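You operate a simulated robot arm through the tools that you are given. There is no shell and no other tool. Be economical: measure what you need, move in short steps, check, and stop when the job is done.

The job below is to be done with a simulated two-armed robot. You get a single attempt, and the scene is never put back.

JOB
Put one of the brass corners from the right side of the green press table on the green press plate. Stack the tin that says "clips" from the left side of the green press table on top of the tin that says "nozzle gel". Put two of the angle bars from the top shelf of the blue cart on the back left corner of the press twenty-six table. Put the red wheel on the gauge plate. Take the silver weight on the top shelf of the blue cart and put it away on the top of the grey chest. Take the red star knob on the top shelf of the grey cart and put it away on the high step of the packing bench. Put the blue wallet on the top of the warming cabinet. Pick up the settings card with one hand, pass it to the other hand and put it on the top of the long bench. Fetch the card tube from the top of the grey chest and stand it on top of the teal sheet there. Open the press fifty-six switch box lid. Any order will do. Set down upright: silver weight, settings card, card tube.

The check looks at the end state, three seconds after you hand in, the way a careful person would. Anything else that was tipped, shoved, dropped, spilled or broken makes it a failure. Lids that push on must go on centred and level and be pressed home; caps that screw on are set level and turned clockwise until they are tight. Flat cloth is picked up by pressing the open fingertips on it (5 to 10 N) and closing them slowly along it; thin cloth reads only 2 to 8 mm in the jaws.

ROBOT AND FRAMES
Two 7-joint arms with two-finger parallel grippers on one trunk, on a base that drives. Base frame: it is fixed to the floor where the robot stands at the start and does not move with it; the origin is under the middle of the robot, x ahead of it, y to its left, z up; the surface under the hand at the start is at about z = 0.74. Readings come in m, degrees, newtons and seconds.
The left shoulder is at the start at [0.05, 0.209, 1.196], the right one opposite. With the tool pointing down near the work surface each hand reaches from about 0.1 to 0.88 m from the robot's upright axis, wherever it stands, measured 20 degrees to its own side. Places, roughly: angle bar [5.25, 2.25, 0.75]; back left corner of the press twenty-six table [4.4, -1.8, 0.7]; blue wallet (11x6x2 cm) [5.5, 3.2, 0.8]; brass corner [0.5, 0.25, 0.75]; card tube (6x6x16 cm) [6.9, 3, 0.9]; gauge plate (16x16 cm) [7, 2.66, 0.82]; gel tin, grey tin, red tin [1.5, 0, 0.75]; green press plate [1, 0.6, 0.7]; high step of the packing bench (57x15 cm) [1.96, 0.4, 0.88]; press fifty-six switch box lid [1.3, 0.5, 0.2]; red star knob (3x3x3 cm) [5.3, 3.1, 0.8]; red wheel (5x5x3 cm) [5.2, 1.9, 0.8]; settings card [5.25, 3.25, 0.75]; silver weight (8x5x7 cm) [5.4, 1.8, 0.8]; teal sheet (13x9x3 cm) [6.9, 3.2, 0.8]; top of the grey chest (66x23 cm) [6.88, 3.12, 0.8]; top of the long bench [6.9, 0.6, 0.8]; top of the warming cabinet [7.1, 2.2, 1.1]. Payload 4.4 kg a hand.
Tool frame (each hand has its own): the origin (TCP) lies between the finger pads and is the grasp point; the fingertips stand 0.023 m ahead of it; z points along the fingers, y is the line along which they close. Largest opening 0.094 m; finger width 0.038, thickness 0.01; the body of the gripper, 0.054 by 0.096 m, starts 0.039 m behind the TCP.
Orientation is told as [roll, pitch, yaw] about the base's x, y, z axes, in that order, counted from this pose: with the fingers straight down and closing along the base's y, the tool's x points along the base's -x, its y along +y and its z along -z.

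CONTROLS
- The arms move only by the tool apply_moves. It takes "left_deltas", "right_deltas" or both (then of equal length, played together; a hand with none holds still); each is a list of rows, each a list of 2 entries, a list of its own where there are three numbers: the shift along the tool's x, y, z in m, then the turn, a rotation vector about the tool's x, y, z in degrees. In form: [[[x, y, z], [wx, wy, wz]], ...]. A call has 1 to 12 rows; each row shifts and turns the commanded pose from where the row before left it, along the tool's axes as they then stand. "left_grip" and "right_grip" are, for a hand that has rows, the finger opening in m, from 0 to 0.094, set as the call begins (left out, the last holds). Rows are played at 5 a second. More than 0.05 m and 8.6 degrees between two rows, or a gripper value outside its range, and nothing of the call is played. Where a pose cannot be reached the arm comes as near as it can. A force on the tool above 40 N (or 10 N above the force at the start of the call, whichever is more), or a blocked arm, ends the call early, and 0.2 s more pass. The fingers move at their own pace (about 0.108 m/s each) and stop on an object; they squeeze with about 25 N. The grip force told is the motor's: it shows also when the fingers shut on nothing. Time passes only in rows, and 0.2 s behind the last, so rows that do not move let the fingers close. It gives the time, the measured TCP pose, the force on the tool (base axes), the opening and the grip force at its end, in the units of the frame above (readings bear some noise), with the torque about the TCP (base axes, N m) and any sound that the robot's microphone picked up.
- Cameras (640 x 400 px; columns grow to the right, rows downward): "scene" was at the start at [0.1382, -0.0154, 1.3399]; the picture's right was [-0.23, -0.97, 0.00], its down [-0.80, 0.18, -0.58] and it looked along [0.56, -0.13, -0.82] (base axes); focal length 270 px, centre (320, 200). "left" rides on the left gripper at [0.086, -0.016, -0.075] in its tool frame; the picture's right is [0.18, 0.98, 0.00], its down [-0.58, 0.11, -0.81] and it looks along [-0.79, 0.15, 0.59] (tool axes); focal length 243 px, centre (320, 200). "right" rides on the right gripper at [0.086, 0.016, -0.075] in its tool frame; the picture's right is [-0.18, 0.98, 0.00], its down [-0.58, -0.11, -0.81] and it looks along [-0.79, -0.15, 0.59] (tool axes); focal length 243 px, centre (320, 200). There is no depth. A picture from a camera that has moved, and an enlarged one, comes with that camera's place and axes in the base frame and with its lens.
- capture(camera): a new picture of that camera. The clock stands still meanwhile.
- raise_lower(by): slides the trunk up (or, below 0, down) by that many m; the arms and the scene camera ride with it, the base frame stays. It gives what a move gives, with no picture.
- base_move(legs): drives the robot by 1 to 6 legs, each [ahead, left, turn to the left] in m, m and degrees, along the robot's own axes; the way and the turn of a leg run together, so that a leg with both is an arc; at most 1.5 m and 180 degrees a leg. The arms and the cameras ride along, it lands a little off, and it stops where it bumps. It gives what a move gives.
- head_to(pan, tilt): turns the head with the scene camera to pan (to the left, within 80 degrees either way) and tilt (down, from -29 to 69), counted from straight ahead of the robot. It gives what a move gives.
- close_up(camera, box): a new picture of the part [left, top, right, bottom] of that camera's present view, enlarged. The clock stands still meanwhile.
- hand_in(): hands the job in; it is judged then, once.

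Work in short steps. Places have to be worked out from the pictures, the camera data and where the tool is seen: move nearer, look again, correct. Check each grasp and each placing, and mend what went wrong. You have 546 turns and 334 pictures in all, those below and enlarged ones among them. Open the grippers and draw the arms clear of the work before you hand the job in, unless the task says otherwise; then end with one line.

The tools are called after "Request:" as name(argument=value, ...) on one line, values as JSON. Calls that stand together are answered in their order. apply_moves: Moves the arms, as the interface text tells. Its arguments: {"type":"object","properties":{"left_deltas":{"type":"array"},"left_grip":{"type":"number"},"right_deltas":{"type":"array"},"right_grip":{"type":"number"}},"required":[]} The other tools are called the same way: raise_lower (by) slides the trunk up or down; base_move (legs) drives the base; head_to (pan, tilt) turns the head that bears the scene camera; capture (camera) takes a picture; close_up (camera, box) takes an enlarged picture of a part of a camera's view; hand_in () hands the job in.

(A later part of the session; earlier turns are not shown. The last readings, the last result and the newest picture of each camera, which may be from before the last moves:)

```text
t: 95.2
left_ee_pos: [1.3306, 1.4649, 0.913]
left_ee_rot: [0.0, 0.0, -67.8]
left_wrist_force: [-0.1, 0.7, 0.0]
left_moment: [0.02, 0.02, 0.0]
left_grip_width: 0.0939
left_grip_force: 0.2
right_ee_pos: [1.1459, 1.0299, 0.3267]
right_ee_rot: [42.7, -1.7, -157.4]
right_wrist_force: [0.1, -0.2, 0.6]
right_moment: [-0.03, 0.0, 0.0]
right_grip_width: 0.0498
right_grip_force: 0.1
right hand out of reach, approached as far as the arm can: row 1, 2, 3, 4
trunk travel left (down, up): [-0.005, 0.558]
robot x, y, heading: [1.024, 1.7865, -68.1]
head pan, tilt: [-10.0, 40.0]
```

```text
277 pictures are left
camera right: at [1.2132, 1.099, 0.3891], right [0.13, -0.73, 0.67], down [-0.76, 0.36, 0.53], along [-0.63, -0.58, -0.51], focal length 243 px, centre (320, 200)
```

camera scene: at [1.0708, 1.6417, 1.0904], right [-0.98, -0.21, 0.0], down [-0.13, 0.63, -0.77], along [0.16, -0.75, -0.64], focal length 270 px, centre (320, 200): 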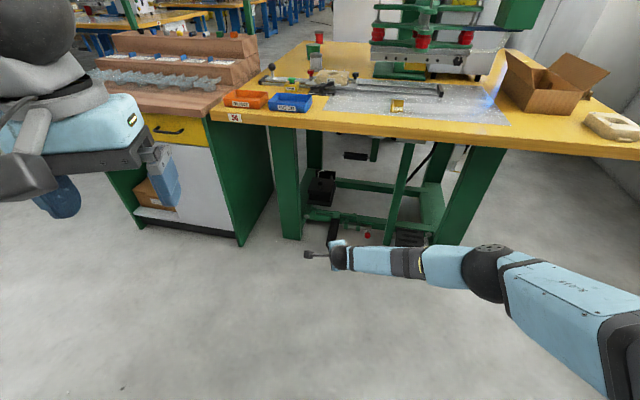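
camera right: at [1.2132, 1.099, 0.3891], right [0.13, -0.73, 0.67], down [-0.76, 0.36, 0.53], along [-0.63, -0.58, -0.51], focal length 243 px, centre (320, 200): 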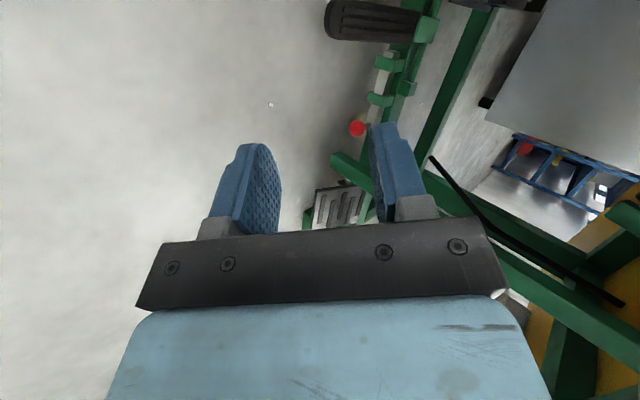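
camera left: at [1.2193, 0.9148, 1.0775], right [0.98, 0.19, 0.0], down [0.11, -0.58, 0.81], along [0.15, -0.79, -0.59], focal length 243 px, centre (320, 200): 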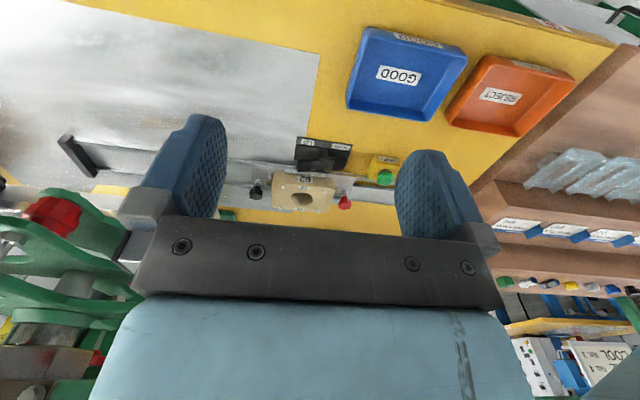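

Tilt is still limited, but the elbow dropped. I roll further to see whether it falls still lower.

Request:
apply_moves(right_deltas=[[[0, 0, 0], [8, 0, 0]], [[0, 0, 0], [8, 0, 0]], [[0, 0, 0], [8, 0, 0]], [[0, 0, 0], [8, 0, 0]], [[0, 0, 0], [0, 0, 8]], [[0, 0, 0], [0, 0, 8]], [[0, 0, 0], [0, 0, 8]], [[0, 0, 0], [0, 0, 8]], [[0, 0, 0], [0, 0, 8]], [[0, 0, 0], [0, 0, 8]], [[0, 0, 0], [0, 0, 8]], [[0, 0, 0], [0, 0, 0]]])

Request:
capture(camera="scene")

```text
t: 97.8
left_ee_pos: [1.3315, 1.4644, 0.9123]
left_ee_rot: [0.0, 0.0, -67.8]
left_wrist_force: [0.0, 0.4, -0.3]
left_moment: [-0.02, -0.01, 0.04]
left_grip_width: 0.0939
left_grip_force: 0.1
right_ee_pos: [1.1465, 1.0309, 0.3261]
right_ee_rot: [7.4, 8.1, 147.3]
right_wrist_force: [1.0, 0.5, 0.0]
right_moment: [0.0, 0.03, -0.02]
right_grip_width: 0.05
right_grip_force: 0.1
trunk travel left (down, up): [-0.005, 0.558]
robot x, y, heading: [1.032, 1.7879, -67.8]
head pan, tilt: [-10.0, 40.0]
```

```text
276 pictures are left
camera scene: at [1.0708, 1.6417, 1.0904], right [-0.98, -0.21, 0.0], down [-0.13, 0.63, -0.77], along [0.16, -0.75, -0.64], focal length 270 px, centre (320, 200)
```

scene: 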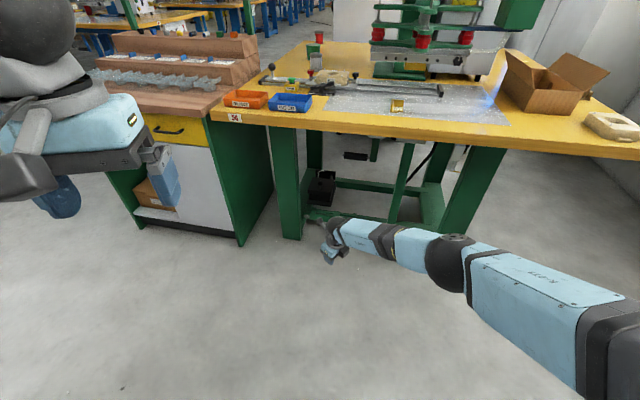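

With the tool turned round the other way the arm lies better. I continue the roll to face forward and tilt the other way.

Request:
apply_moves(right_deltas=[[[0, 0, 0], [0, 0, 8]], [[0, 0, 0], [0, 0, 8]], [[0, 0, 0], [0, 0, 8]], [[0, 0, 0], [0, 0, 8]], [[0, 0, 0], [0, 8, 0]], [[0, 0, 0], [0, 8, 0]], [[0, 0, 0], [0, 8, 0]], [[0, 0, 0], [0, 8, 0]], [[0, 0, 0], [0, 8, 0]], [[0, 0, 0], [0, 8, 0]], [[0, 0, 0], [0, 8, 0]]])

Request:
capture(camera="scene")

Request:
capture(camera="right")

```text
t: 100.2
left_ee_pos: [1.33, 1.4646, 0.913]
left_ee_rot: [0.0, 0.0, -67.9]
left_wrist_force: [-0.3, -0.4, 0.1]
left_moment: [0.0, 0.03, -0.02]
left_grip_width: 0.0939
left_grip_force: 0.0
right_ee_pos: [1.1457, 1.0305, 0.3266]
right_ee_rot: [2.8, 42.7, 116.5]
right_wrist_force: [0.1, -0.3, -1.0]
right_moment: [-0.05, 0.04, 0.0]
right_grip_width: 0.0499
right_grip_force: 0.0
right hand out of reach, approached as far as the arm can: row 9, 10, 11
trunk travel left (down, up): [-0.005, 0.558]
robot x, y, heading: [1.0299, 1.7915, -68.0]
head pan, tilt: [-10.0, 40.0]
```

```text
275 pictures are left
camera scene: at [1.0708, 1.6417, 1.0904], right [-0.98, -0.21, 0.0], down [-0.13, 0.63, -0.77], along [0.16, -0.75, -0.64], focal length 270 px, centre (320, 200)
```

scene: 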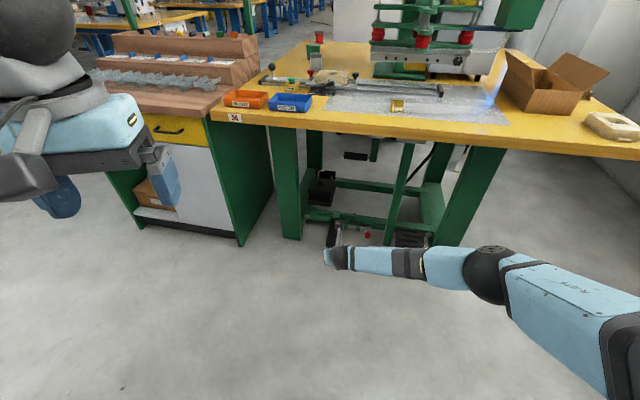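

```text
274 pictures are left
camera right: at [1.1411, 1.0121, 0.4397], right [-0.95, -0.29, -0.09], down [-0.3, 0.93, 0.19], along [0.03, 0.21, -0.98], focal length 243 px, centre (320, 200)
```

right: 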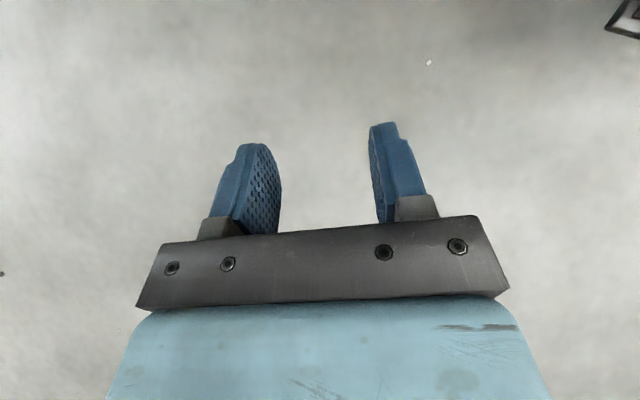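

The tilt limit and table edge make the ball out of convenient reach by hand alone; a held angle bar would serve as an extension, so I'll do the lid later. I raise the trunk and return the right hand to its normal pose, then go for the tins.

Request:
raise_lower(by=0.27)

Request:
apply_moves(right_deltas=[[[0, 0, 0], [0, -8, 0]], [[0, 0, 0], [0, -8, 0]], [[0, 0, 0], [0, -8, 0]], [[0, 0, 0], [0, -8, 0]], [[0, 0, 0], [0, -8, 0]], [[0, 0, 0], [0, 0, -8]], [[0, 0, 0], [0, 0, -8]], [[0, 0, 0], [0, 0, -8]], [[0, 0, 0], [0, 0, -8]], [[0, 0, 0], [0, 0, -8]], [[0, 0, 0], [0, 0, -8]], [[0, 0, 0], [0, 0, -8]]])

Request:
apply_moves(right_deltas=[[[0, 0, -0.03], [0, 0, -8]], [[0, 0, -0.03], [0, 0, -8]], [[0, 0, -0.03], [0, 0, -8]], [[0, 0, -0.03], [0, 0, -8]], [[0, 0, -0.03], [0, 0, -8]], [[0, 0, -0.03], [0, 0, -8]], [[0, 0, -0.03], [0, 0, -8]], [[0, 0, -0.03], [0, 0, -8]], [[0, 0, -0.03], [0, 0, -8]], [[0, 0, -0.03], [0, 0, -8]], [[0, 0, -0.03], [0, 0, -8]], [[0, 0, -0.03], [0, 0, -8]]])

```text
t: 103.0
left_ee_pos: [1.3303, 1.4649, 1.1824]
left_ee_rot: [0.0, 0.0, -67.9]
left_wrist_force: [-0.1, 1.0, 0.2]
left_moment: [0.0, -0.01, 0.01]
left_grip_width: 0.0942
left_grip_force: 0.0
right_ee_pos: [1.1464, 1.031, 0.5962]
right_ee_rot: [2.8, 42.7, 116.5]
right_wrist_force: [0.1, -1.0, 0.3]
right_moment: [0.0, 0.01, 0.01]
right_grip_width: 0.0503
right_grip_force: 0.0
trunk travel left (down, up): [-0.275, 0.288]
robot x, y, heading: [1.0284, 1.7876, -68.1]
head pan, tilt: [-10.0, 40.0]
```

```text
t: 105.6
left_ee_pos: [1.3302, 1.4648, 1.1832]
left_ee_rot: [0.0, 0.0, -67.9]
left_wrist_force: [0.0, 0.2, 0.7]
left_moment: [0.02, 0.04, 0.01]
left_grip_width: 0.0938
left_grip_force: 0.1
right_ee_pos: [1.1458, 1.0336, 0.5976]
right_ee_rot: [3.5, -0.2, 170.7]
right_wrist_force: [-0.4, 0.2, 0.0]
right_moment: [-0.01, -0.03, 0.0]
right_grip_width: 0.0501
right_grip_force: 0.1
right hand out of reach, approached as far as the arm can: row 6
trunk travel left (down, up): [-0.275, 0.288]
robot x, y, heading: [1.0268, 1.7877, -67.9]
head pan, tilt: [-10.0, 40.0]
```

```text
t: 108.2
left_ee_pos: [1.3298, 1.4658, 1.1819]
left_ee_rot: [0.0, 0.0, -67.9]
left_wrist_force: [0.0, 0.6, -0.6]
left_moment: [0.01, -0.01, -0.01]
left_grip_width: 0.0941
left_grip_force: 0.0
right_ee_pos: [1.1495, 1.0532, 0.956]
right_ee_rot: [-0.5, -3.3, -93.1]
right_wrist_force: [0.2, 0.1, 0.9]
right_moment: [-0.01, 0.0, 0.02]
right_grip_width: 0.0499
right_grip_force: 0.0
trunk travel left (down, up): [-0.275, 0.288]
robot x, y, heading: [1.0265, 1.7892, -67.8]
head pan, tilt: [-10.0, 40.0]
```

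Request:
apply_moves(right_deltas=[[[0, 0, 0], [0, 3.3, -8]], [[0, 0, 0], [0, 0, -8]], [[0, 0, 0], [0, 0, -8]], [[0.045, 0, -0.01], [0, 0, 0]], [[0.045, 0, -0.01], [0, 0, 0]], [[0.045, 0, -0.01], [0, 0, 0]], [[0.045, 0, -0.01], [0, 0, 0]], [[0.045, 0, 0], [0, 0, 0]], [[0.045, 0, 0], [0, 0, 0]], [[0.045, 0, 0], [0, 0, 0]], [[0.04, 0, 0], [0, 0, 0]]], left_deltas=[[[0, 0, 0.03], [0, 0, 0]], [[0, 0, 0.03], [0, 0, 0]], [[0, 0, 0.03], [0, 0, 0]], [[0, 0, 0.03], [0, 0, 0]], [[0, 0, 0.03], [0, 0, 0]], [[0, 0, 0.03], [0, 0, 0]], [[0, 0, 0], [0, 0, 0]], [[0, 0, 0], [0, 0, 0]], [[0, 0, 0], [0, 0, 0]], [[0, 0, 0], [0, 0, 0]], [[0, 0, 0], [0, 0, 0]]], right_grip=0.094)

Request:
head_to(pan=50, tilt=25)

Request:
capture(camera="scene")

```text
refused: row 1 steps farther than a row can; nothing moved
```

```text
t: 109.5
left_ee_pos: [1.3312, 1.4644, 1.1822]
left_ee_rot: [0.0, 0.0, -67.8]
left_wrist_force: [-0.1, -0.1, -0.6]
left_moment: [0.01, -0.01, -0.02]
left_grip_width: 0.0942
left_grip_force: 0.1
right_ee_pos: [1.1492, 1.0525, 0.9564]
right_ee_rot: [-0.5, -3.3, -93.3]
right_wrist_force: [-0.3, 0.0, -0.3]
right_moment: [-0.02, 0.01, 0.02]
right_grip_width: 0.05
right_grip_force: 0.1
trunk travel left (down, up): [-0.275, 0.288]
robot x, y, heading: [1.026, 1.788, -68.2]
head pan, tilt: [50.0, 25.0]
```

```text
273 pictures are left
camera scene: at [1.1406, 1.6963, 1.3837], right [-0.31, -0.95, 0.0], down [-0.4, 0.13, -0.91], along [0.86, -0.28, -0.42], focal length 270 px, centre (320, 200)
```

scene: 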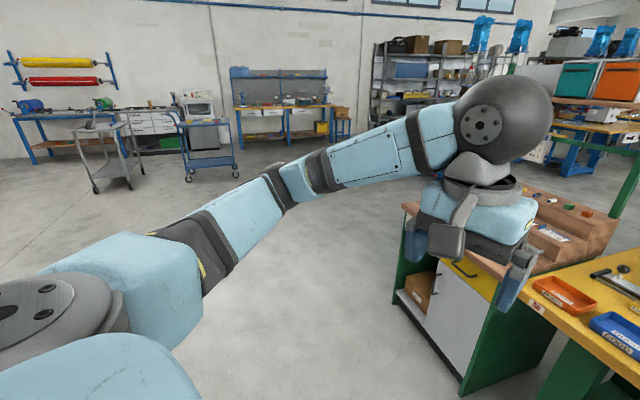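

I see the two carts and benches beyond. Redo the arm retraction with legal rows.

Request:
apply_moves(right_deltas=[[[0, 0, 0], [0, 3.3, -7]], [[0, 0, 0], [0, 0, -8]], [[0, 0, 0], [0, 0, -8]], [[0.045, 0, -0.01], [0, 0, 0]], [[0.045, 0, -0.01], [0, 0, 0]], [[0.045, 0, -0.01], [0, 0, 0]], [[0.045, 0, -0.01], [0, 0, 0]], [[0.045, 0, 0], [0, 0, 0]], [[0.045, 0, 0], [0, 0, 0]], [[0.045, 0, 0], [0, 0, 0]], [[0.04, 0, 0], [0, 0, 0]]], left_deltas=[[[0, 0, 0.03], [0, 0, 0]], [[0, 0, 0.03], [0, 0, 0]], [[0, 0, 0.03], [0, 0, 0]], [[0, 0, 0.03], [0, 0, 0]], [[0, 0, 0.03], [0, 0, 0]], [[0, 0, 0.03], [0, 0, 0]], [[0, 0, 0], [0, 0, 0]], [[0, 0, 0], [0, 0, 0]], [[0, 0, 0], [0, 0, 0]], [[0, 0, 0], [0, 0, 0]], [[0, 0, 0], [0, 0, 0]]], right_grip=0.094)

Request:
base_move(legs=[[0, 0, 68], [1.4, 0, 0], [0, 0, -45]])

Request:
head_to(pan=-30, tilt=30)

Request:
capture(camera="scene")

```text
t: 111.9
left_ee_pos: [1.33, 1.4658, 1.0026]
left_ee_rot: [-0.1, 0.0, -67.9]
left_wrist_force: [-0.4, 0.3, -0.3]
left_moment: [0.0, 0.0, 0.02]
left_grip_width: 0.0939
left_grip_force: 0.1
right_ee_pos: [1.0309, 1.3884, 0.9986]
right_ee_rot: [-0.7, 0.2, -70.4]
right_wrist_force: [0.6, -0.9, -1.0]
right_moment: [0.02, -0.03, 0.0]
right_grip_width: 0.0939
right_grip_force: 0.0
trunk travel left (down, up): [-0.275, 0.288]
robot x, y, heading: [1.0263, 1.7868, -68.1]
head pan, tilt: [50.0, 25.0]
```

```text
t: 123.8
left_ee_pos: [2.8152, 1.6132, 1.0027]
left_ee_rot: [0.0, 0.0, -45.1]
left_wrist_force: [-0.4, 0.8, -0.4]
left_moment: [0.01, 0.01, -0.03]
left_grip_width: 0.094
left_grip_force: 0.1
right_ee_pos: [2.5694, 1.424, 1.0003]
right_ee_rot: [-0.7, 0.1, -47.3]
right_wrist_force: [0.1, -0.2, 0.7]
right_moment: [0.0, -0.01, 0.01]
right_grip_width: 0.094
right_grip_force: 0.1
trunk travel left (down, up): [-0.275, 0.288]
robot x, y, heading: [2.4103, 1.7889, -45.2]
head pan, tilt: [50.0, 25.0]
```

```text
t: 125.4
left_ee_pos: [2.8143, 1.6139, 1.0034]
left_ee_rot: [0.0, 0.0, -45.0]
left_wrist_force: [-0.5, 0.3, 0.6]
left_moment: [0.02, -0.03, -0.03]
left_grip_width: 0.0937
left_grip_force: 0.0
right_ee_pos: [2.5701, 1.4245, 0.9999]
right_ee_rot: [-0.7, 0.2, -47.3]
right_wrist_force: [-0.4, -0.2, 0.6]
right_moment: [0.0, -0.02, -0.02]
right_grip_width: 0.0941
right_grip_force: 0.1
trunk travel left (down, up): [-0.275, 0.288]
robot x, y, heading: [2.4069, 1.7889, -45.1]
head pan, tilt: [-30.0, 30.0]
```

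```text
272 pictures are left
camera scene: at [2.4816, 1.6561, 1.3757], right [-0.97, -0.26, 0.0], down [-0.13, 0.48, -0.87], along [0.23, -0.84, -0.5], focal length 270 px, centre (320, 200)
```

scene: 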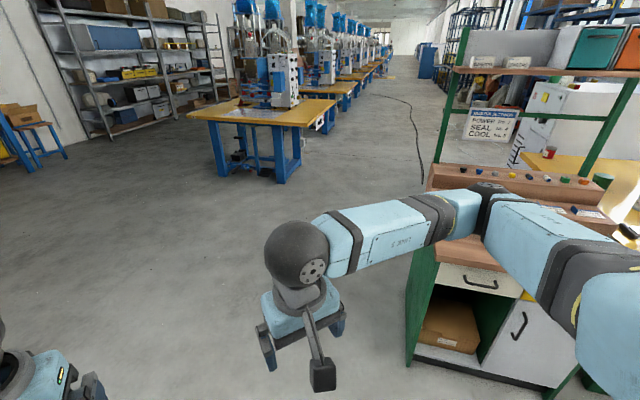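

Free floor runs past the bench's right end. I drive round to the far side and face the tin end of the press table.

Request:
base_move(legs=[[0.55, 0, 0], [0, 0, -45], [1.45, 0, 0], [0, 0, -90]])

Request:
head_to(pan=0, tilt=35)

Request:
capture(camera="scene")

```text
t: 134.4
left_ee_pos: [2.9179, 0.2585, 1.0115]
left_ee_rot: [-1.1, -1.4, -98.2]
left_wrist_force: [0.4, -0.2, -0.6]
left_moment: [0.01, 0.02, 0.0]
left_grip_width: 0.0941
left_grip_force: 0.1
right_ee_pos: [2.6196, 0.3473, 1.0118]
right_ee_rot: [-1.7, -1.2, -99.7]
right_wrist_force: [-0.1, -1.1, -1.0]
right_moment: [0.06, 0.0, 0.01]
right_grip_width: 0.0941
right_grip_force: 0.1
trunk travel left (down, up): [-0.275, 0.288]
robot x, y, heading: [2.8033, 0.6672, -98.3]
head pan, tilt: [-30.0, 30.0]
stopped in leg 3: the robot was blocked; the commanded pose is now the measured one
```

```text
t: 135.4
left_ee_pos: [2.9147, 0.2589, 1.0137]
left_ee_rot: [-1.1, -1.8, -98.2]
left_wrist_force: [-0.7, 0.1, 0.4]
left_moment: [-0.01, 0.0, 0.01]
left_grip_width: 0.0939
left_grip_force: 0.1
right_ee_pos: [2.6182, 0.3472, 1.0113]
right_ee_rot: [-1.6, -1.1, -99.7]
right_wrist_force: [0.0, -0.5, 0.2]
right_moment: [0.0, 0.0, 0.03]
right_grip_width: 0.0942
right_grip_force: 0.0
trunk travel left (down, up): [-0.275, 0.288]
robot x, y, heading: [2.8006, 0.6669, -98.2]
head pan, tilt: [0.0, 35.0]
```

```text
271 pictures are left
camera scene: at [2.8006, 0.5458, 1.3723], right [-0.99, 0.14, 0.02], down [0.06, 0.54, -0.84], along [-0.13, -0.83, -0.55], focal length 270 px, centre (320, 200)
```

scene: 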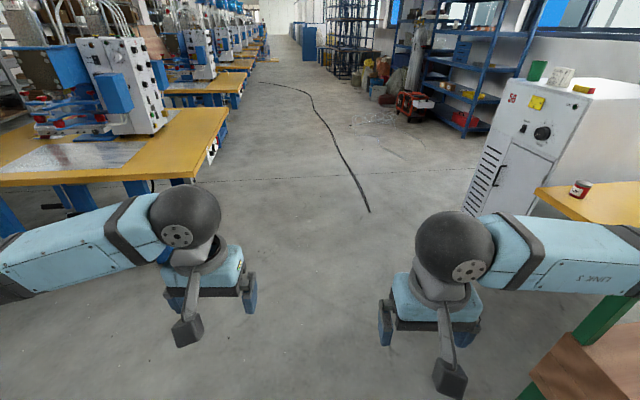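

I hit the bench frame, probably with my right elbow. I look to the right to see contact.

Request:
head_to(pan=-70, tilt=30)

Request:
capture(camera="scene")

```text
t: 136.8
left_ee_pos: [2.9144, 0.2582, 1.0132]
left_ee_rot: [-1.0, -1.9, -98.1]
left_wrist_force: [-0.3, -0.6, -1.1]
left_moment: [0.0, 0.02, -0.02]
left_grip_width: 0.0939
left_grip_force: 0.1
right_ee_pos: [2.6183, 0.347, 1.0106]
right_ee_rot: [-1.6, -1.1, -99.7]
right_wrist_force: [-0.2, 0.3, -0.1]
right_moment: [0.01, -0.01, 0.0]
right_grip_width: 0.0941
right_grip_force: 0.0
trunk travel left (down, up): [-0.275, 0.288]
robot x, y, heading: [2.7972, 0.6676, -97.9]
head pan, tilt: [-70.0, 30.0]
```

```text
270 pictures are left
camera scene: at [2.7242, 0.6145, 1.3797], right [-0.21, 0.98, -0.02], down [0.47, 0.08, -0.88], along [-0.86, -0.19, -0.48], focal length 270 px, centre (320, 200)
```

scene: 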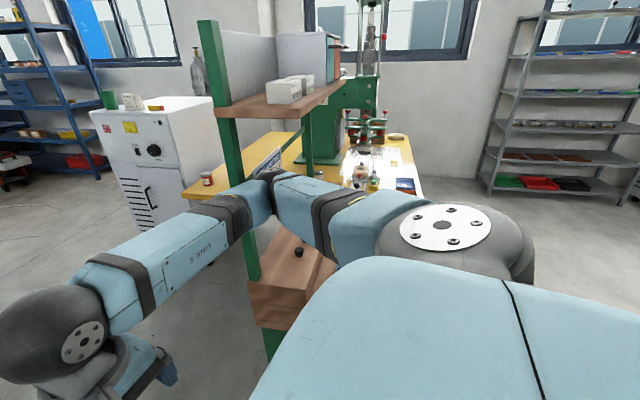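

The right elbow touched the bench's green post; nothing toppled. I sidestep left and straighten, then go on.

Request:
base_move(legs=[[0, 0.25, 8], [1.0, 0, 0], [0, 0, -90]])

Request:
head_to(pan=0, tilt=30)

Request:
capture(camera="scene")

```text
t: 148.2
left_ee_pos: [2.629, -0.4978, 1.0027]
left_ee_rot: [-0.1, 0.0, 178.9]
left_wrist_force: [-0.3, 0.1, 0.8]
left_moment: [-0.01, -0.04, 0.01]
left_grip_width: 0.0942
left_grip_force: 0.0
right_ee_pos: [2.6813, -0.193, 0.9956]
right_ee_rot: [-0.7, 0.8, 177.2]
right_wrist_force: [0.6, -0.2, 0.0]
right_moment: [0.0, -0.04, 0.0]
right_grip_width: 0.0939
right_grip_force: 0.0
trunk travel left (down, up): [-0.275, 0.288]
robot x, y, heading: [3.0453, -0.3439, 178.9]
head pan, tilt: [-70.0, 30.0]
```

```text
t: 149.6
left_ee_pos: [2.6287, -0.4963, 1.0025]
left_ee_rot: [0.0, 0.0, 178.9]
left_wrist_force: [-0.1, -0.7, 0.1]
left_moment: [0.02, 0.0, -0.01]
left_grip_width: 0.0939
left_grip_force: 0.0
right_ee_pos: [2.6815, -0.1924, 0.9976]
right_ee_rot: [-0.7, 0.8, 177.2]
right_wrist_force: [0.0, 0.4, 0.7]
right_moment: [-0.02, 0.0, -0.01]
right_grip_width: 0.0937
right_grip_force: 0.1
trunk travel left (down, up): [-0.275, 0.288]
robot x, y, heading: [3.0433, -0.3435, 178.9]
head pan, tilt: [0.0, 30.0]
```

```text
269 pictures are left
camera scene: at [2.8854, -0.3409, 1.3757], right [0.02, 1.0, 0.0], down [0.5, -0.01, -0.87], along [-0.87, 0.02, -0.5], focal length 270 px, centre (320, 200)
```

scene: 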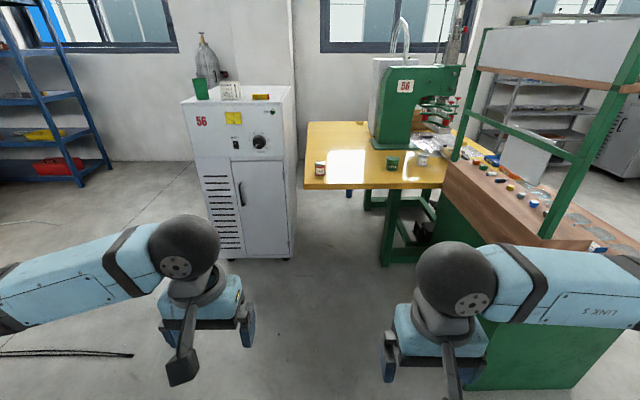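

Good view of the tins. Close-up to read labels.

Request:
close_up(camera="scene", box=[295, 130, 455, 230])

```text
4.00 times, centred on (375, 180) of scene
camera zoom: at [2.8854, -0.3409, 1.3757], right [0.02, 1.0, 0.0], down [0.5, -0.01, -0.87], along [-0.87, 0.02, -0.5], focal length 1081 px, centre (100, 280)
```

zoom: 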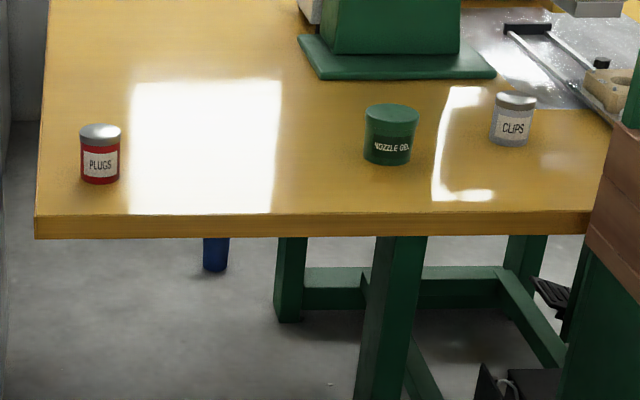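

"CLIPS" is the grey tin at ≈(1.38,0.31); "NOZZLE GEL" the green one at ≈(1.44,0.11). I drive in and turn 30° right so the right arm works between cabinet and bench.

Request:
base_move(legs=[[1.04, 0, 0], [0, 0, -29]])

Request:
head_to(pan=0, tilt=50)

Request:
capture(camera="scene")

```text
t: 156.0
left_ee_pos: [1.5622, -0.3897, 1.0045]
left_ee_rot: [-1.0, -0.4, 164.5]
left_wrist_force: [-0.5, -0.9, 0.8]
left_moment: [0.02, -0.02, 0.05]
left_grip_width: 0.0938
left_grip_force: 0.0
right_ee_pos: [1.688, -0.1195, 1.0075]
right_ee_rot: [-1.4, -0.4, 164.8]
right_wrist_force: [-0.4, 0.7, 0.1]
right_moment: [-0.02, 0.03, 0.03]
right_grip_width: 0.0938
right_grip_force: 0.0
trunk travel left (down, up): [-0.275, 0.288]
robot x, y, heading: [1.9976, -0.3289, 164.5]
head pan, tilt: [0.0, 30.0]
stopped in leg 2: the robot was blocked; the commanded pose is now the measured one
```

```text
t: 156.9
left_ee_pos: [1.5587, -0.3885, 1.0008]
left_ee_rot: [-1.3, -0.5, 164.4]
left_wrist_force: [0.3, -0.1, 0.7]
left_moment: [0.0, 0.0, 0.01]
left_grip_width: 0.0942
left_grip_force: 0.1
right_ee_pos: [1.6874, -0.1188, 1.0062]
right_ee_rot: [-1.6, -0.1, 164.4]
right_wrist_force: [0.5, 0.0, 0.1]
right_moment: [-0.01, 0.02, 0.03]
right_grip_width: 0.094
right_grip_force: 0.0
trunk travel left (down, up): [-0.275, 0.288]
robot x, y, heading: [1.995, -0.3288, 164.4]
head pan, tilt: [0.0, 50.0]
```

```text
267 pictures are left
camera scene: at [1.8597, -0.3139, 1.3472], right [0.27, 0.96, 0.02], down [0.74, -0.19, -0.65], along [-0.62, 0.19, -0.76], focal length 270 px, centre (320, 200)
```

scene: 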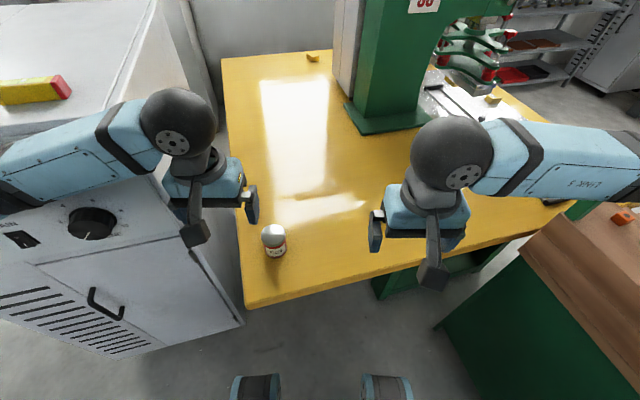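

Rotation was blocked. I look both sides to find the contact.

Request:
head_to(pan=-60, tilt=35)

Request:
capture(camera="scene")

Request:
head_to(pan=55, tilt=40)

Request:
capture(camera="scene")

```text
t: 158.2
left_ee_pos: [1.5587, -0.3867, 1.0013]
left_ee_rot: [-1.3, -0.3, 164.4]
left_wrist_force: [-0.9, -0.2, 0.0]
left_moment: [0.0, 0.05, 0.0]
left_grip_width: 0.094
left_grip_force: 0.1
right_ee_pos: [1.6864, -0.1181, 1.0059]
right_ee_rot: [-1.6, -0.1, 164.6]
right_wrist_force: [-0.7, 0.1, 0.4]
right_moment: [0.02, -0.02, 0.01]
right_grip_width: 0.0939
right_grip_force: 0.2
trunk travel left (down, up): [-0.275, 0.288]
robot x, y, heading: [2.0031, -0.3258, 164.2]
head pan, tilt: [-60.0, 35.0]
```

```text
266 pictures are left
camera scene: at [1.9119, -0.2499, 1.3704], right [0.97, 0.25, 0.01], down [0.14, -0.54, -0.83], along [-0.2, 0.81, -0.55], focal length 270 px, centre (320, 200)
```

scene: 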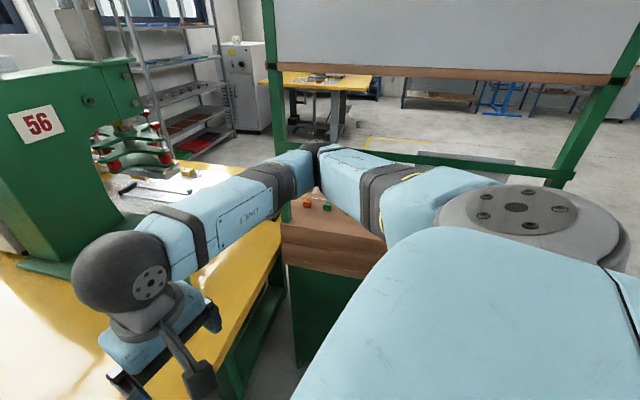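

```text
t: 160.1
left_ee_pos: [1.5602, -0.3893, 1.0021]
left_ee_rot: [-1.3, -0.4, 164.2]
left_wrist_force: [-0.3, 0.2, -0.5]
left_moment: [0.02, -0.03, -0.02]
left_grip_width: 0.0941
left_grip_force: 0.0
right_ee_pos: [1.6868, -0.1183, 1.0055]
right_ee_rot: [-1.6, 0.0, 164.5]
right_wrist_force: [0.5, 0.2, 0.8]
right_moment: [-0.04, 0.03, 0.03]
right_grip_width: 0.0942
right_grip_force: 0.1
trunk travel left (down, up): [-0.275, 0.288]
robot x, y, heading: [1.998, -0.3266, 164.5]
head pan, tilt: [55.0, 40.0]
```

```text
265 pictures are left
camera scene: at [1.8681, -0.3888, 1.3594], right [-0.63, 0.77, 0.02], down [0.5, 0.43, -0.76], along [-0.59, -0.47, -0.65], focal length 270 px, centre (320, 200)
```

scene: 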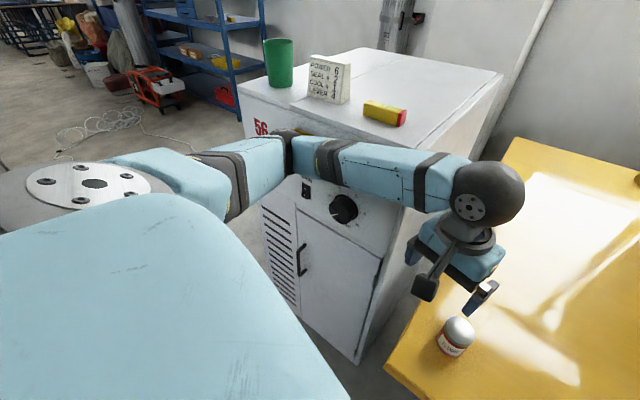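

The left forearm leans on the cabinet's edge. I turn back 3°; from this heading the right hand can still reach the clips tin (≈0.75 m from the shoulder).

Request:
base_move(legs=[[0, 0, 3]])

Request:
head_to(pan=-25, tilt=45)

Request:
capture(camera="scene")

```text
t: 160.9
left_ee_pos: [1.5654, -0.4021, 1.0041]
left_ee_rot: [-0.6, -0.5, 167.3]
left_wrist_force: [0.9, -0.1, 0.0]
left_moment: [-0.01, 0.0, -0.02]
left_grip_width: 0.094
left_grip_force: 0.0
right_ee_pos: [1.6803, -0.1251, 1.0045]
right_ee_rot: [-0.8, 0.0, 167.3]
right_wrist_force: [-0.2, -0.5, -0.3]
right_moment: [-0.01, -0.03, 0.0]
right_grip_width: 0.0941
right_grip_force: 0.1
trunk travel left (down, up): [-0.275, 0.288]
robot x, y, heading: [1.9995, -0.3251, 167.3]
head pan, tilt: [55.0, 40.0]
```

```text
t: 162.5
left_ee_pos: [1.5663, -0.4017, 1.0039]
left_ee_rot: [-0.5, -0.5, 167.5]
left_wrist_force: [0.7, 0.0, 0.6]
left_moment: [0.02, 0.02, 0.03]
left_grip_width: 0.094
left_grip_force: 0.0
right_ee_pos: [1.6804, -0.1257, 1.0025]
right_ee_rot: [-1.0, 0.1, 167.3]
right_wrist_force: [-0.4, -0.6, -0.7]
right_moment: [0.03, 0.03, 0.0]
right_grip_width: 0.0941
right_grip_force: 0.0
trunk travel left (down, up): [-0.275, 0.288]
robot x, y, heading: [1.9942, -0.3282, 167.2]
head pan, tilt: [-25.0, 45.0]
```

```text
264 pictures are left
camera scene: at [1.8749, -0.2756, 1.3547], right [0.61, 0.79, 0.01], down [0.55, -0.42, -0.72], along [-0.56, 0.44, -0.7], focal length 270 px, centre (320, 200)
```

scene: 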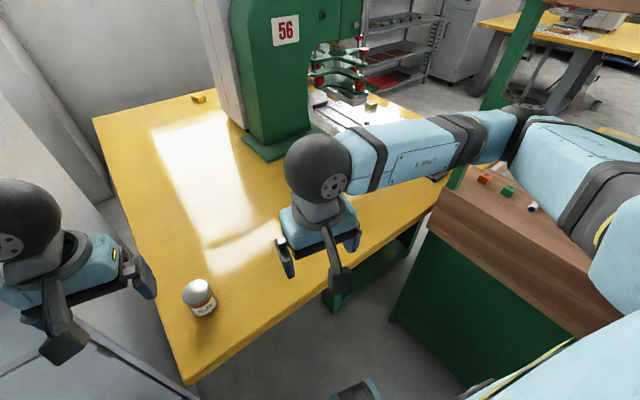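

I extend the right hand toward the tins at a safe height, in two parts.

Request:
apply_moves(right_deltas=[[[-0.035, -0.0326, 0], [0, 0, 0]], [[-0.035, -0.0326, 0], [0, 0, 0]], [[-0.035, -0.0326, 0], [0, 0, 0]], [[-0.035, -0.0326, 0], [0, 0, 0]], [[-0.035, -0.0326, 0], [0, 0, 0]], [[-0.035, -0.0326, 0], [0, 0, 0]], [[-0.035, -0.0326, 0], [0, 0, 0]], [[0, 0, 0], [0, 0, 0]]])

Request:
capture(camera="right")

Request:
capture(camera="scene")

```text
t: 164.5
left_ee_pos: [1.5794, -0.4902, 1.0034]
left_ee_rot: [-1.2, -0.1, 177.0]
left_wrist_force: [-0.1, -0.6, 0.9]
left_moment: [-0.01, 0.06, 0.01]
left_grip_width: 0.0943
left_grip_force: 0.0
right_ee_pos: [1.408, 0.0202, 1.0103]
right_ee_rot: [-0.8, 0.2, 179.2]
right_wrist_force: [1.2, -0.2, 0.0]
right_moment: [0.03, 0.01, 0.0]
right_grip_width: 0.094
right_grip_force: 0.1
trunk travel left (down, up): [-0.275, 0.288]
robot x, y, heading: [1.9974, -0.3328, 177.0]
head pan, tilt: [-25.0, 45.0]
stopped in row 8 (right hand): the arm was blocked; the commanded pose is now the measured one
```

```text
263 pictures are left
camera right: at [1.4935, 0.0007, 1.0839], right [-0.2, -0.98, -0.01], down [-0.58, 0.11, 0.81], along [-0.79, 0.17, -0.59], focal length 243 px, centre (320, 200)
```

right: 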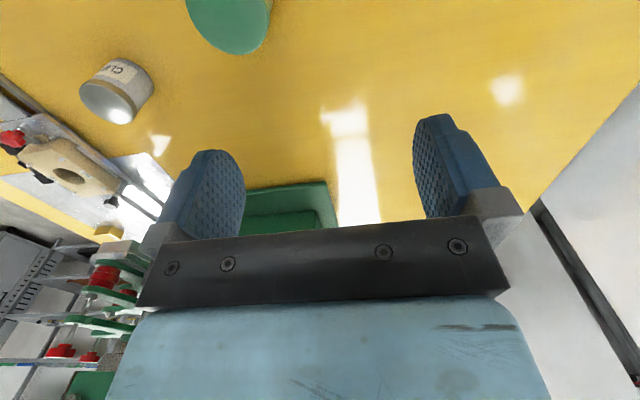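

```text
262 pictures are left
camera scene: at [1.8606, -0.3167, 1.3575], right [0.47, 0.88, 0.02], down [0.62, -0.32, -0.72], along [-0.63, 0.35, -0.7], focal length 270 px, centre (320, 200)
```

scene: 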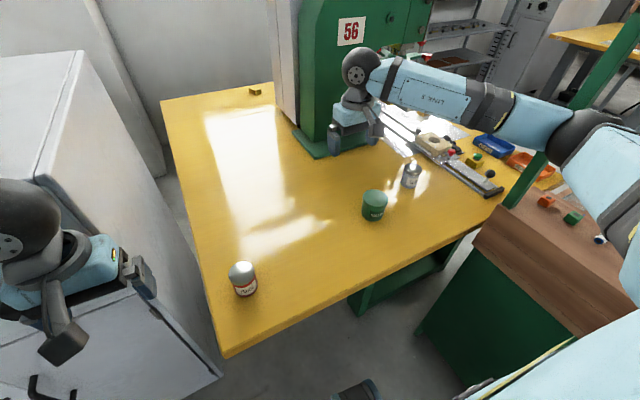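

It's the right elbow against the bench post (turning me). I withdraw that arm and instead approach facing +y from the south with the left arm.

Request:
apply_moves(right_deltas=[[[0.035, 0.0326, 0], [0, 0, 0]], [[0.035, 0.0326, 0], [0, 0, 0]], [[0.035, 0.0326, 0], [0, 0, 0]], [[0.035, 0.0326, 0], [0, 0, 0]], [[0.035, 0.0326, 0], [0, 0, 0]], [[0.035, 0.0326, 0], [0, 0, 0]], [[0.035, 0.0326, 0], [0, 0, 0]], [[0.04, 0, 0], [0, 0, 0]]])

Request:
base_move(legs=[[-0.4, 0, 0], [0, 0.65, 0], [0, 0, -87]])

Request:
head_to(pan=25, tilt=35)

Request:
capture(camera="scene")

```text
t: 166.3
left_ee_pos: [1.5777, -0.4684, 1.0024]
left_ee_rot: [0.0, 0.1, 176.5]
left_wrist_force: [-0.1, -0.1, -0.1]
left_moment: [-0.02, 0.04, -0.04]
left_grip_width: 0.0942
left_grip_force: 0.1
right_ee_pos: [1.6894, -0.1861, 1.0006]
right_ee_rot: [0.3, 0.4, 178.0]
right_wrist_force: [0.8, 0.8, -0.2]
right_moment: [0.01, -0.01, 0.03]
right_grip_width: 0.0941
right_grip_force: 0.0
trunk travel left (down, up): [-0.275, 0.288]
robot x, y, heading: [1.999, -0.3337, 176.5]
head pan, tilt: [-25.0, 45.0]
```

```text
t: 178.2
left_ee_pos: [2.199, -0.5921, 1.0029]
left_ee_rot: [0.0, 0.2, 90.1]
left_wrist_force: [-0.4, -0.5, 0.7]
left_moment: [0.04, 0.01, -0.01]
left_grip_width: 0.094
left_grip_force: 0.1
right_ee_pos: [2.4867, -0.6849, 1.0001]
right_ee_rot: [0.4, 0.6, 91.6]
right_wrist_force: [-0.5, -0.3, -0.7]
right_moment: [0.0, -0.01, -0.03]
right_grip_width: 0.0939
right_grip_force: 0.1
trunk travel left (down, up): [-0.275, 0.288]
robot x, y, heading: [2.3597, -1.0057, 90.0]
head pan, tilt: [-25.0, 45.0]
```

```text
t: 179.4
left_ee_pos: [2.2003, -0.5915, 1.0025]
left_ee_rot: [0.2, 0.1, 90.1]
left_wrist_force: [0.4, -0.5, -0.5]
left_moment: [-0.01, 0.02, 0.0]
left_grip_width: 0.094
left_grip_force: 0.1
right_ee_pos: [2.4867, -0.6861, 1.0002]
right_ee_rot: [0.4, 0.6, 91.6]
right_wrist_force: [0.5, -0.4, 1.1]
right_moment: [-0.01, 0.0, 0.01]
right_grip_width: 0.0939
right_grip_force: 0.1
trunk travel left (down, up): [-0.275, 0.288]
robot x, y, heading: [2.3592, -1.0033, 90.2]
head pan, tilt: [25.0, 35.0]
```

```text
261 pictures are left
camera scene: at [2.3229, -0.855, 1.3679], right [0.91, 0.42, 0.0], down [0.24, -0.52, -0.82], along [-0.35, 0.74, -0.57], focal length 270 px, centre (320, 200)
```

scene: 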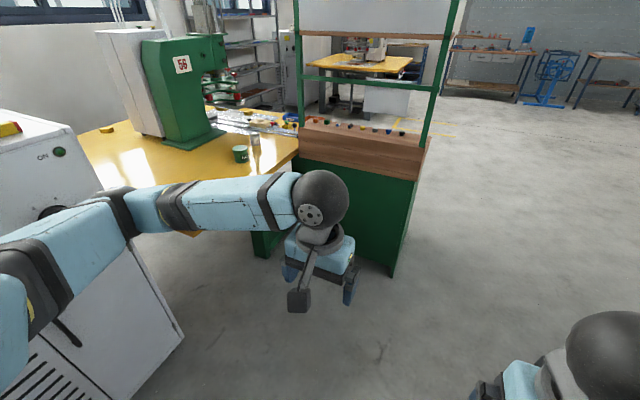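

Clear picture. I sidestep left 0.33 and drive ahead 0.68.

Request:
base_move(legs=[[0, 0.32, 0], [0.68, 0.05, 0]])

Request:
head_to(pan=35, tilt=45)

Request:
capture(camera="scene")

```text
t: 182.7
left_ee_pos: [1.8875, -0.5936, 1.0024]
left_ee_rot: [0.1, 0.1, 89.9]
left_wrist_force: [0.2, 0.0, -0.5]
left_moment: [0.0, -0.02, -0.04]
left_grip_width: 0.094
left_grip_force: 0.1
right_ee_pos: [2.173, -0.6865, 1.0007]
right_ee_rot: [0.4, 0.6, 91.6]
right_wrist_force: [-0.4, 0.2, 0.3]
right_moment: [-0.02, 0.0, 0.0]
right_grip_width: 0.094
right_grip_force: 0.0
trunk travel left (down, up): [-0.275, 0.288]
robot x, y, heading: [2.0405, -1.0007, 90.2]
head pan, tilt: [25.0, 35.0]
stopped in leg 1: the robot was blocked; the commanded pose is now the measured one
```

```text
t: 183.4
left_ee_pos: [1.8863, -0.5946, 1.002]
left_ee_rot: [0.0, 0.2, 89.9]
left_wrist_force: [-0.7, -0.1, 0.4]
left_moment: [0.01, 0.03, -0.03]
left_grip_width: 0.094
left_grip_force: 0.1
right_ee_pos: [2.173, -0.6866, 1.0011]
right_ee_rot: [0.4, 0.5, 91.6]
right_wrist_force: [0.4, 0.0, 0.3]
right_moment: [0.03, 0.0, 0.03]
right_grip_width: 0.094
right_grip_force: 0.0
trunk travel left (down, up): [-0.275, 0.288]
robot x, y, heading: [2.0438, -1.0046, 90.0]
head pan, tilt: [35.0, 45.0]
```

```text
260 pictures are left
camera scene: at [1.9999, -0.8694, 1.3533], right [0.82, 0.57, 0.0], down [0.4, -0.58, -0.71], along [-0.41, 0.58, -0.71], focal length 270 px, centre (320, 200)
```

scene: 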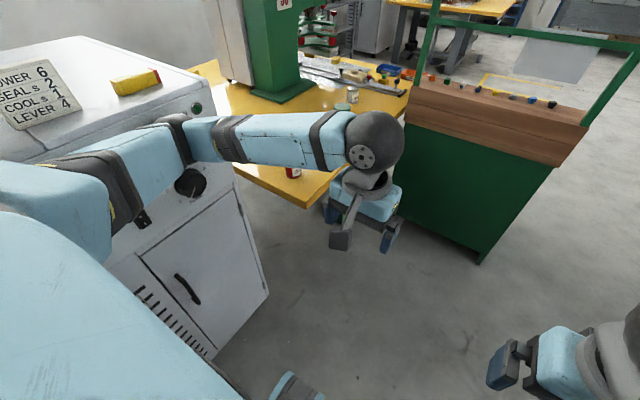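

Elbow touched the cabinet front. I move 4 cm right and continue ahead past it.

Request:
base_move(legs=[[0, -0.06, 0], [0.7, 0, 0]])

Request:
capture(camera="scene")

```text
t: 188.1
left_ee_pos: [1.9446, 0.1073, 1.0018]
left_ee_rot: [0.0, 0.3, 89.9]
left_wrist_force: [-0.4, -0.3, -0.4]
left_moment: [-0.01, 0.01, 0.02]
left_grip_width: 0.0939
left_grip_force: 0.0
right_ee_pos: [2.2315, 0.0151, 0.9998]
right_ee_rot: [0.2, 0.6, 91.6]
right_wrist_force: [0.0, 0.5, 0.8]
right_moment: [-0.02, 0.0, 0.0]
right_grip_width: 0.0944
right_grip_force: 0.1
trunk travel left (down, up): [-0.275, 0.288]
robot x, y, heading: [2.1031, -0.3051, 90.2]
head pan, tilt: [35.0, 45.0]
```

```text
259 pictures are left
camera scene: at [2.0577, -0.1678, 1.3531], right [0.82, 0.57, 0.0], down [0.41, -0.58, -0.71], along [-0.41, 0.58, -0.71], focal length 270 px, centre (320, 200)
```

scene: 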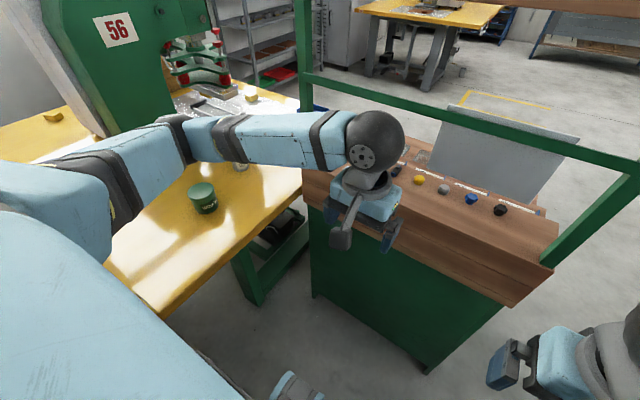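

Now step left 0.15 so the tins are nearer, and look at them with the hand camera side.

Request:
base_move(legs=[[0, 0.15, 0]])

Request:
head_to(pan=60, tilt=45)

Request:
capture(camera="scene")

```text
t: 190.1
left_ee_pos: [1.7953, 0.1063, 1.0023]
left_ee_rot: [0.1, 0.2, 89.7]
left_wrist_force: [-0.2, -1.0, 0.8]
left_moment: [0.01, -0.05, 0.02]
left_grip_width: 0.0941
left_grip_force: 0.1
right_ee_pos: [2.0814, 0.0152, 1.0008]
right_ee_rot: [0.3, 0.6, 91.6]
right_wrist_force: [-0.7, -0.2, 0.5]
right_moment: [0.03, -0.03, 0.0]
right_grip_width: 0.0942
right_grip_force: 0.1
trunk travel left (down, up): [-0.275, 0.288]
robot x, y, heading: [1.9551, -0.3029, 89.7]
head pan, tilt: [35.0, 45.0]
```

```text
t: 190.9
left_ee_pos: [1.7954, 0.106, 1.0015]
left_ee_rot: [0.0, 0.3, 89.9]
left_wrist_force: [0.3, -0.4, 0.5]
left_moment: [0.03, -0.02, 0.01]
left_grip_width: 0.0941
left_grip_force: 0.1
right_ee_pos: [2.081, 0.0143, 0.9999]
right_ee_rot: [0.3, 0.6, 91.5]
right_wrist_force: [0.2, 0.4, 0.7]
right_moment: [0.03, 0.05, 0.02]
right_grip_width: 0.094
right_grip_force: 0.0
trunk travel left (down, up): [-0.275, 0.288]
robot x, y, heading: [1.9535, -0.3023, 90.0]
head pan, tilt: [60.0, 45.0]
```

```text
258 pictures are left
camera scene: at [1.8841, -0.1941, 1.3531], right [0.5, 0.87, 0.0], down [0.61, -0.35, -0.71], along [-0.61, 0.35, -0.71], focal length 270 px, centre (320, 200)
```

scene: 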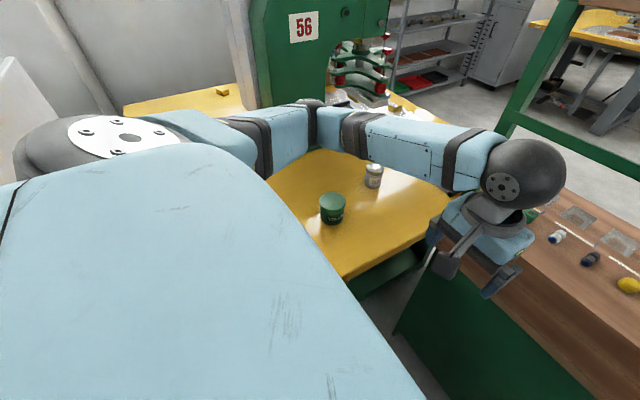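

Tins: clips ≈(1.39,0.295), gel ≈(1.45,0.095). I move the left hand over the table toward the clips tin.

Request:
apply_moves(left_deltas=[[[0, 0.045, 0], [0, 0, 0]], [[0, 0.045, 0], [0, 0, 0]], [[0, 0.045, 0], [0, 0, 0]], [[0, 0.045, 0], [0, 0, 0]], [[0, 0.045, 0], [0, 0, 0]], [[0, 0.045, 0], [0, 0, 0]], [[0, 0.045, 0], [0, 0, 0]], [[-0.02, 0.045, 0], [0, 0, 0]], [[-0.02, 0.035, 0], [0, 0, 0]], [[-0.03, 0, 0], [0, 0, 0]], [[0, 0, 0], [0, 0, 0]]])

Request:
capture(camera="left")

Request:
capture(camera="scene")

```text
t: 193.3
left_ee_pos: [1.4003, 0.1775, 1.0019]
left_ee_rot: [0.0, 0.2, 89.8]
left_wrist_force: [-0.3, -0.7, 0.4]
left_moment: [0.04, -0.01, 0.01]
left_grip_width: 0.094
left_grip_force: 0.0
right_ee_pos: [2.081, 0.0124, 1.0008]
right_ee_rot: [0.4, 0.5, 91.5]
right_wrist_force: [0.2, 0.5, -0.2]
right_moment: [-0.01, -0.04, 0.01]
right_grip_width: 0.0939
right_grip_force: 0.1
trunk travel left (down, up): [-0.275, 0.288]
robot x, y, heading: [1.9526, -0.3029, 90.1]
head pan, tilt: [60.0, 45.0]
```

```text
257 pictures are left
camera left: at [1.4162, 0.0911, 1.0769], right [-0.98, -0.18, 0.0], down [-0.11, 0.58, 0.8], along [-0.15, 0.79, -0.59], focal length 243 px, centre (320, 200)
```

left: 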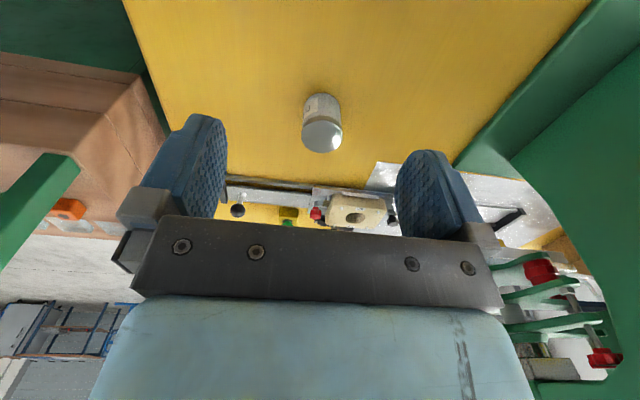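

```text
256 pictures are left
camera scene: at [1.8842, -0.1953, 1.3533], right [0.5, 0.87, 0.0], down [0.61, -0.35, -0.71], along [-0.61, 0.35, -0.71], focal length 270 px, centre (320, 200)
```

scene: 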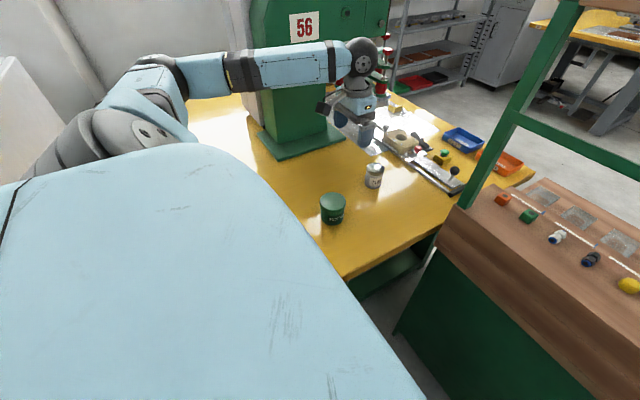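

Clips tin centre ≈(1.374,0.303). Move above it and lower partially.

Request:
apply_moves(left_deltas=[[[-0.04, 0.013, 0], [0, 0, 0]], [[-0.04, 0.013, 0], [0, 0, 0]], [[-0.045, 0, 0], [0, 0, 0]], [[0, 0, 0.04], [0, 0, 0]], [[0, 0, 0.04], [0, 0, 0]], [[0, 0, 0.04], [0, 0, 0]], [[0, 0, 0], [0, 0, 0]]])

Request:
capture(camera="left")

```text
t: 194.9
left_ee_pos: [1.3739, 0.3026, 0.8804]
left_ee_rot: [0.0, 0.2, 89.8]
left_wrist_force: [0.2, 0.7, 0.9]
left_moment: [0.03, 0.02, -0.03]
left_grip_width: 0.094
left_grip_force: 0.1
right_ee_pos: [2.0819, 0.0153, 1.0003]
right_ee_rot: [0.4, 0.6, 91.5]
right_wrist_force: [0.5, 0.4, -0.2]
right_moment: [0.01, -0.01, 0.03]
right_grip_width: 0.0942
right_grip_force: 0.1
trunk travel left (down, up): [-0.275, 0.288]
robot x, y, heading: [1.9563, -0.2987, 90.1]
head pan, tilt: [60.0, 45.0]
```

```text
255 pictures are left
camera left: at [1.3896, 0.2162, 0.956], right [-0.98, -0.18, 0.0], down [-0.11, 0.58, 0.8], along [-0.15, 0.79, -0.59], focal length 243 px, centre (320, 200)
```

left: 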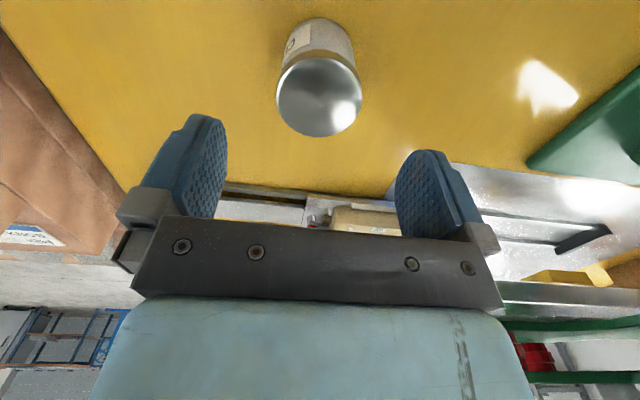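

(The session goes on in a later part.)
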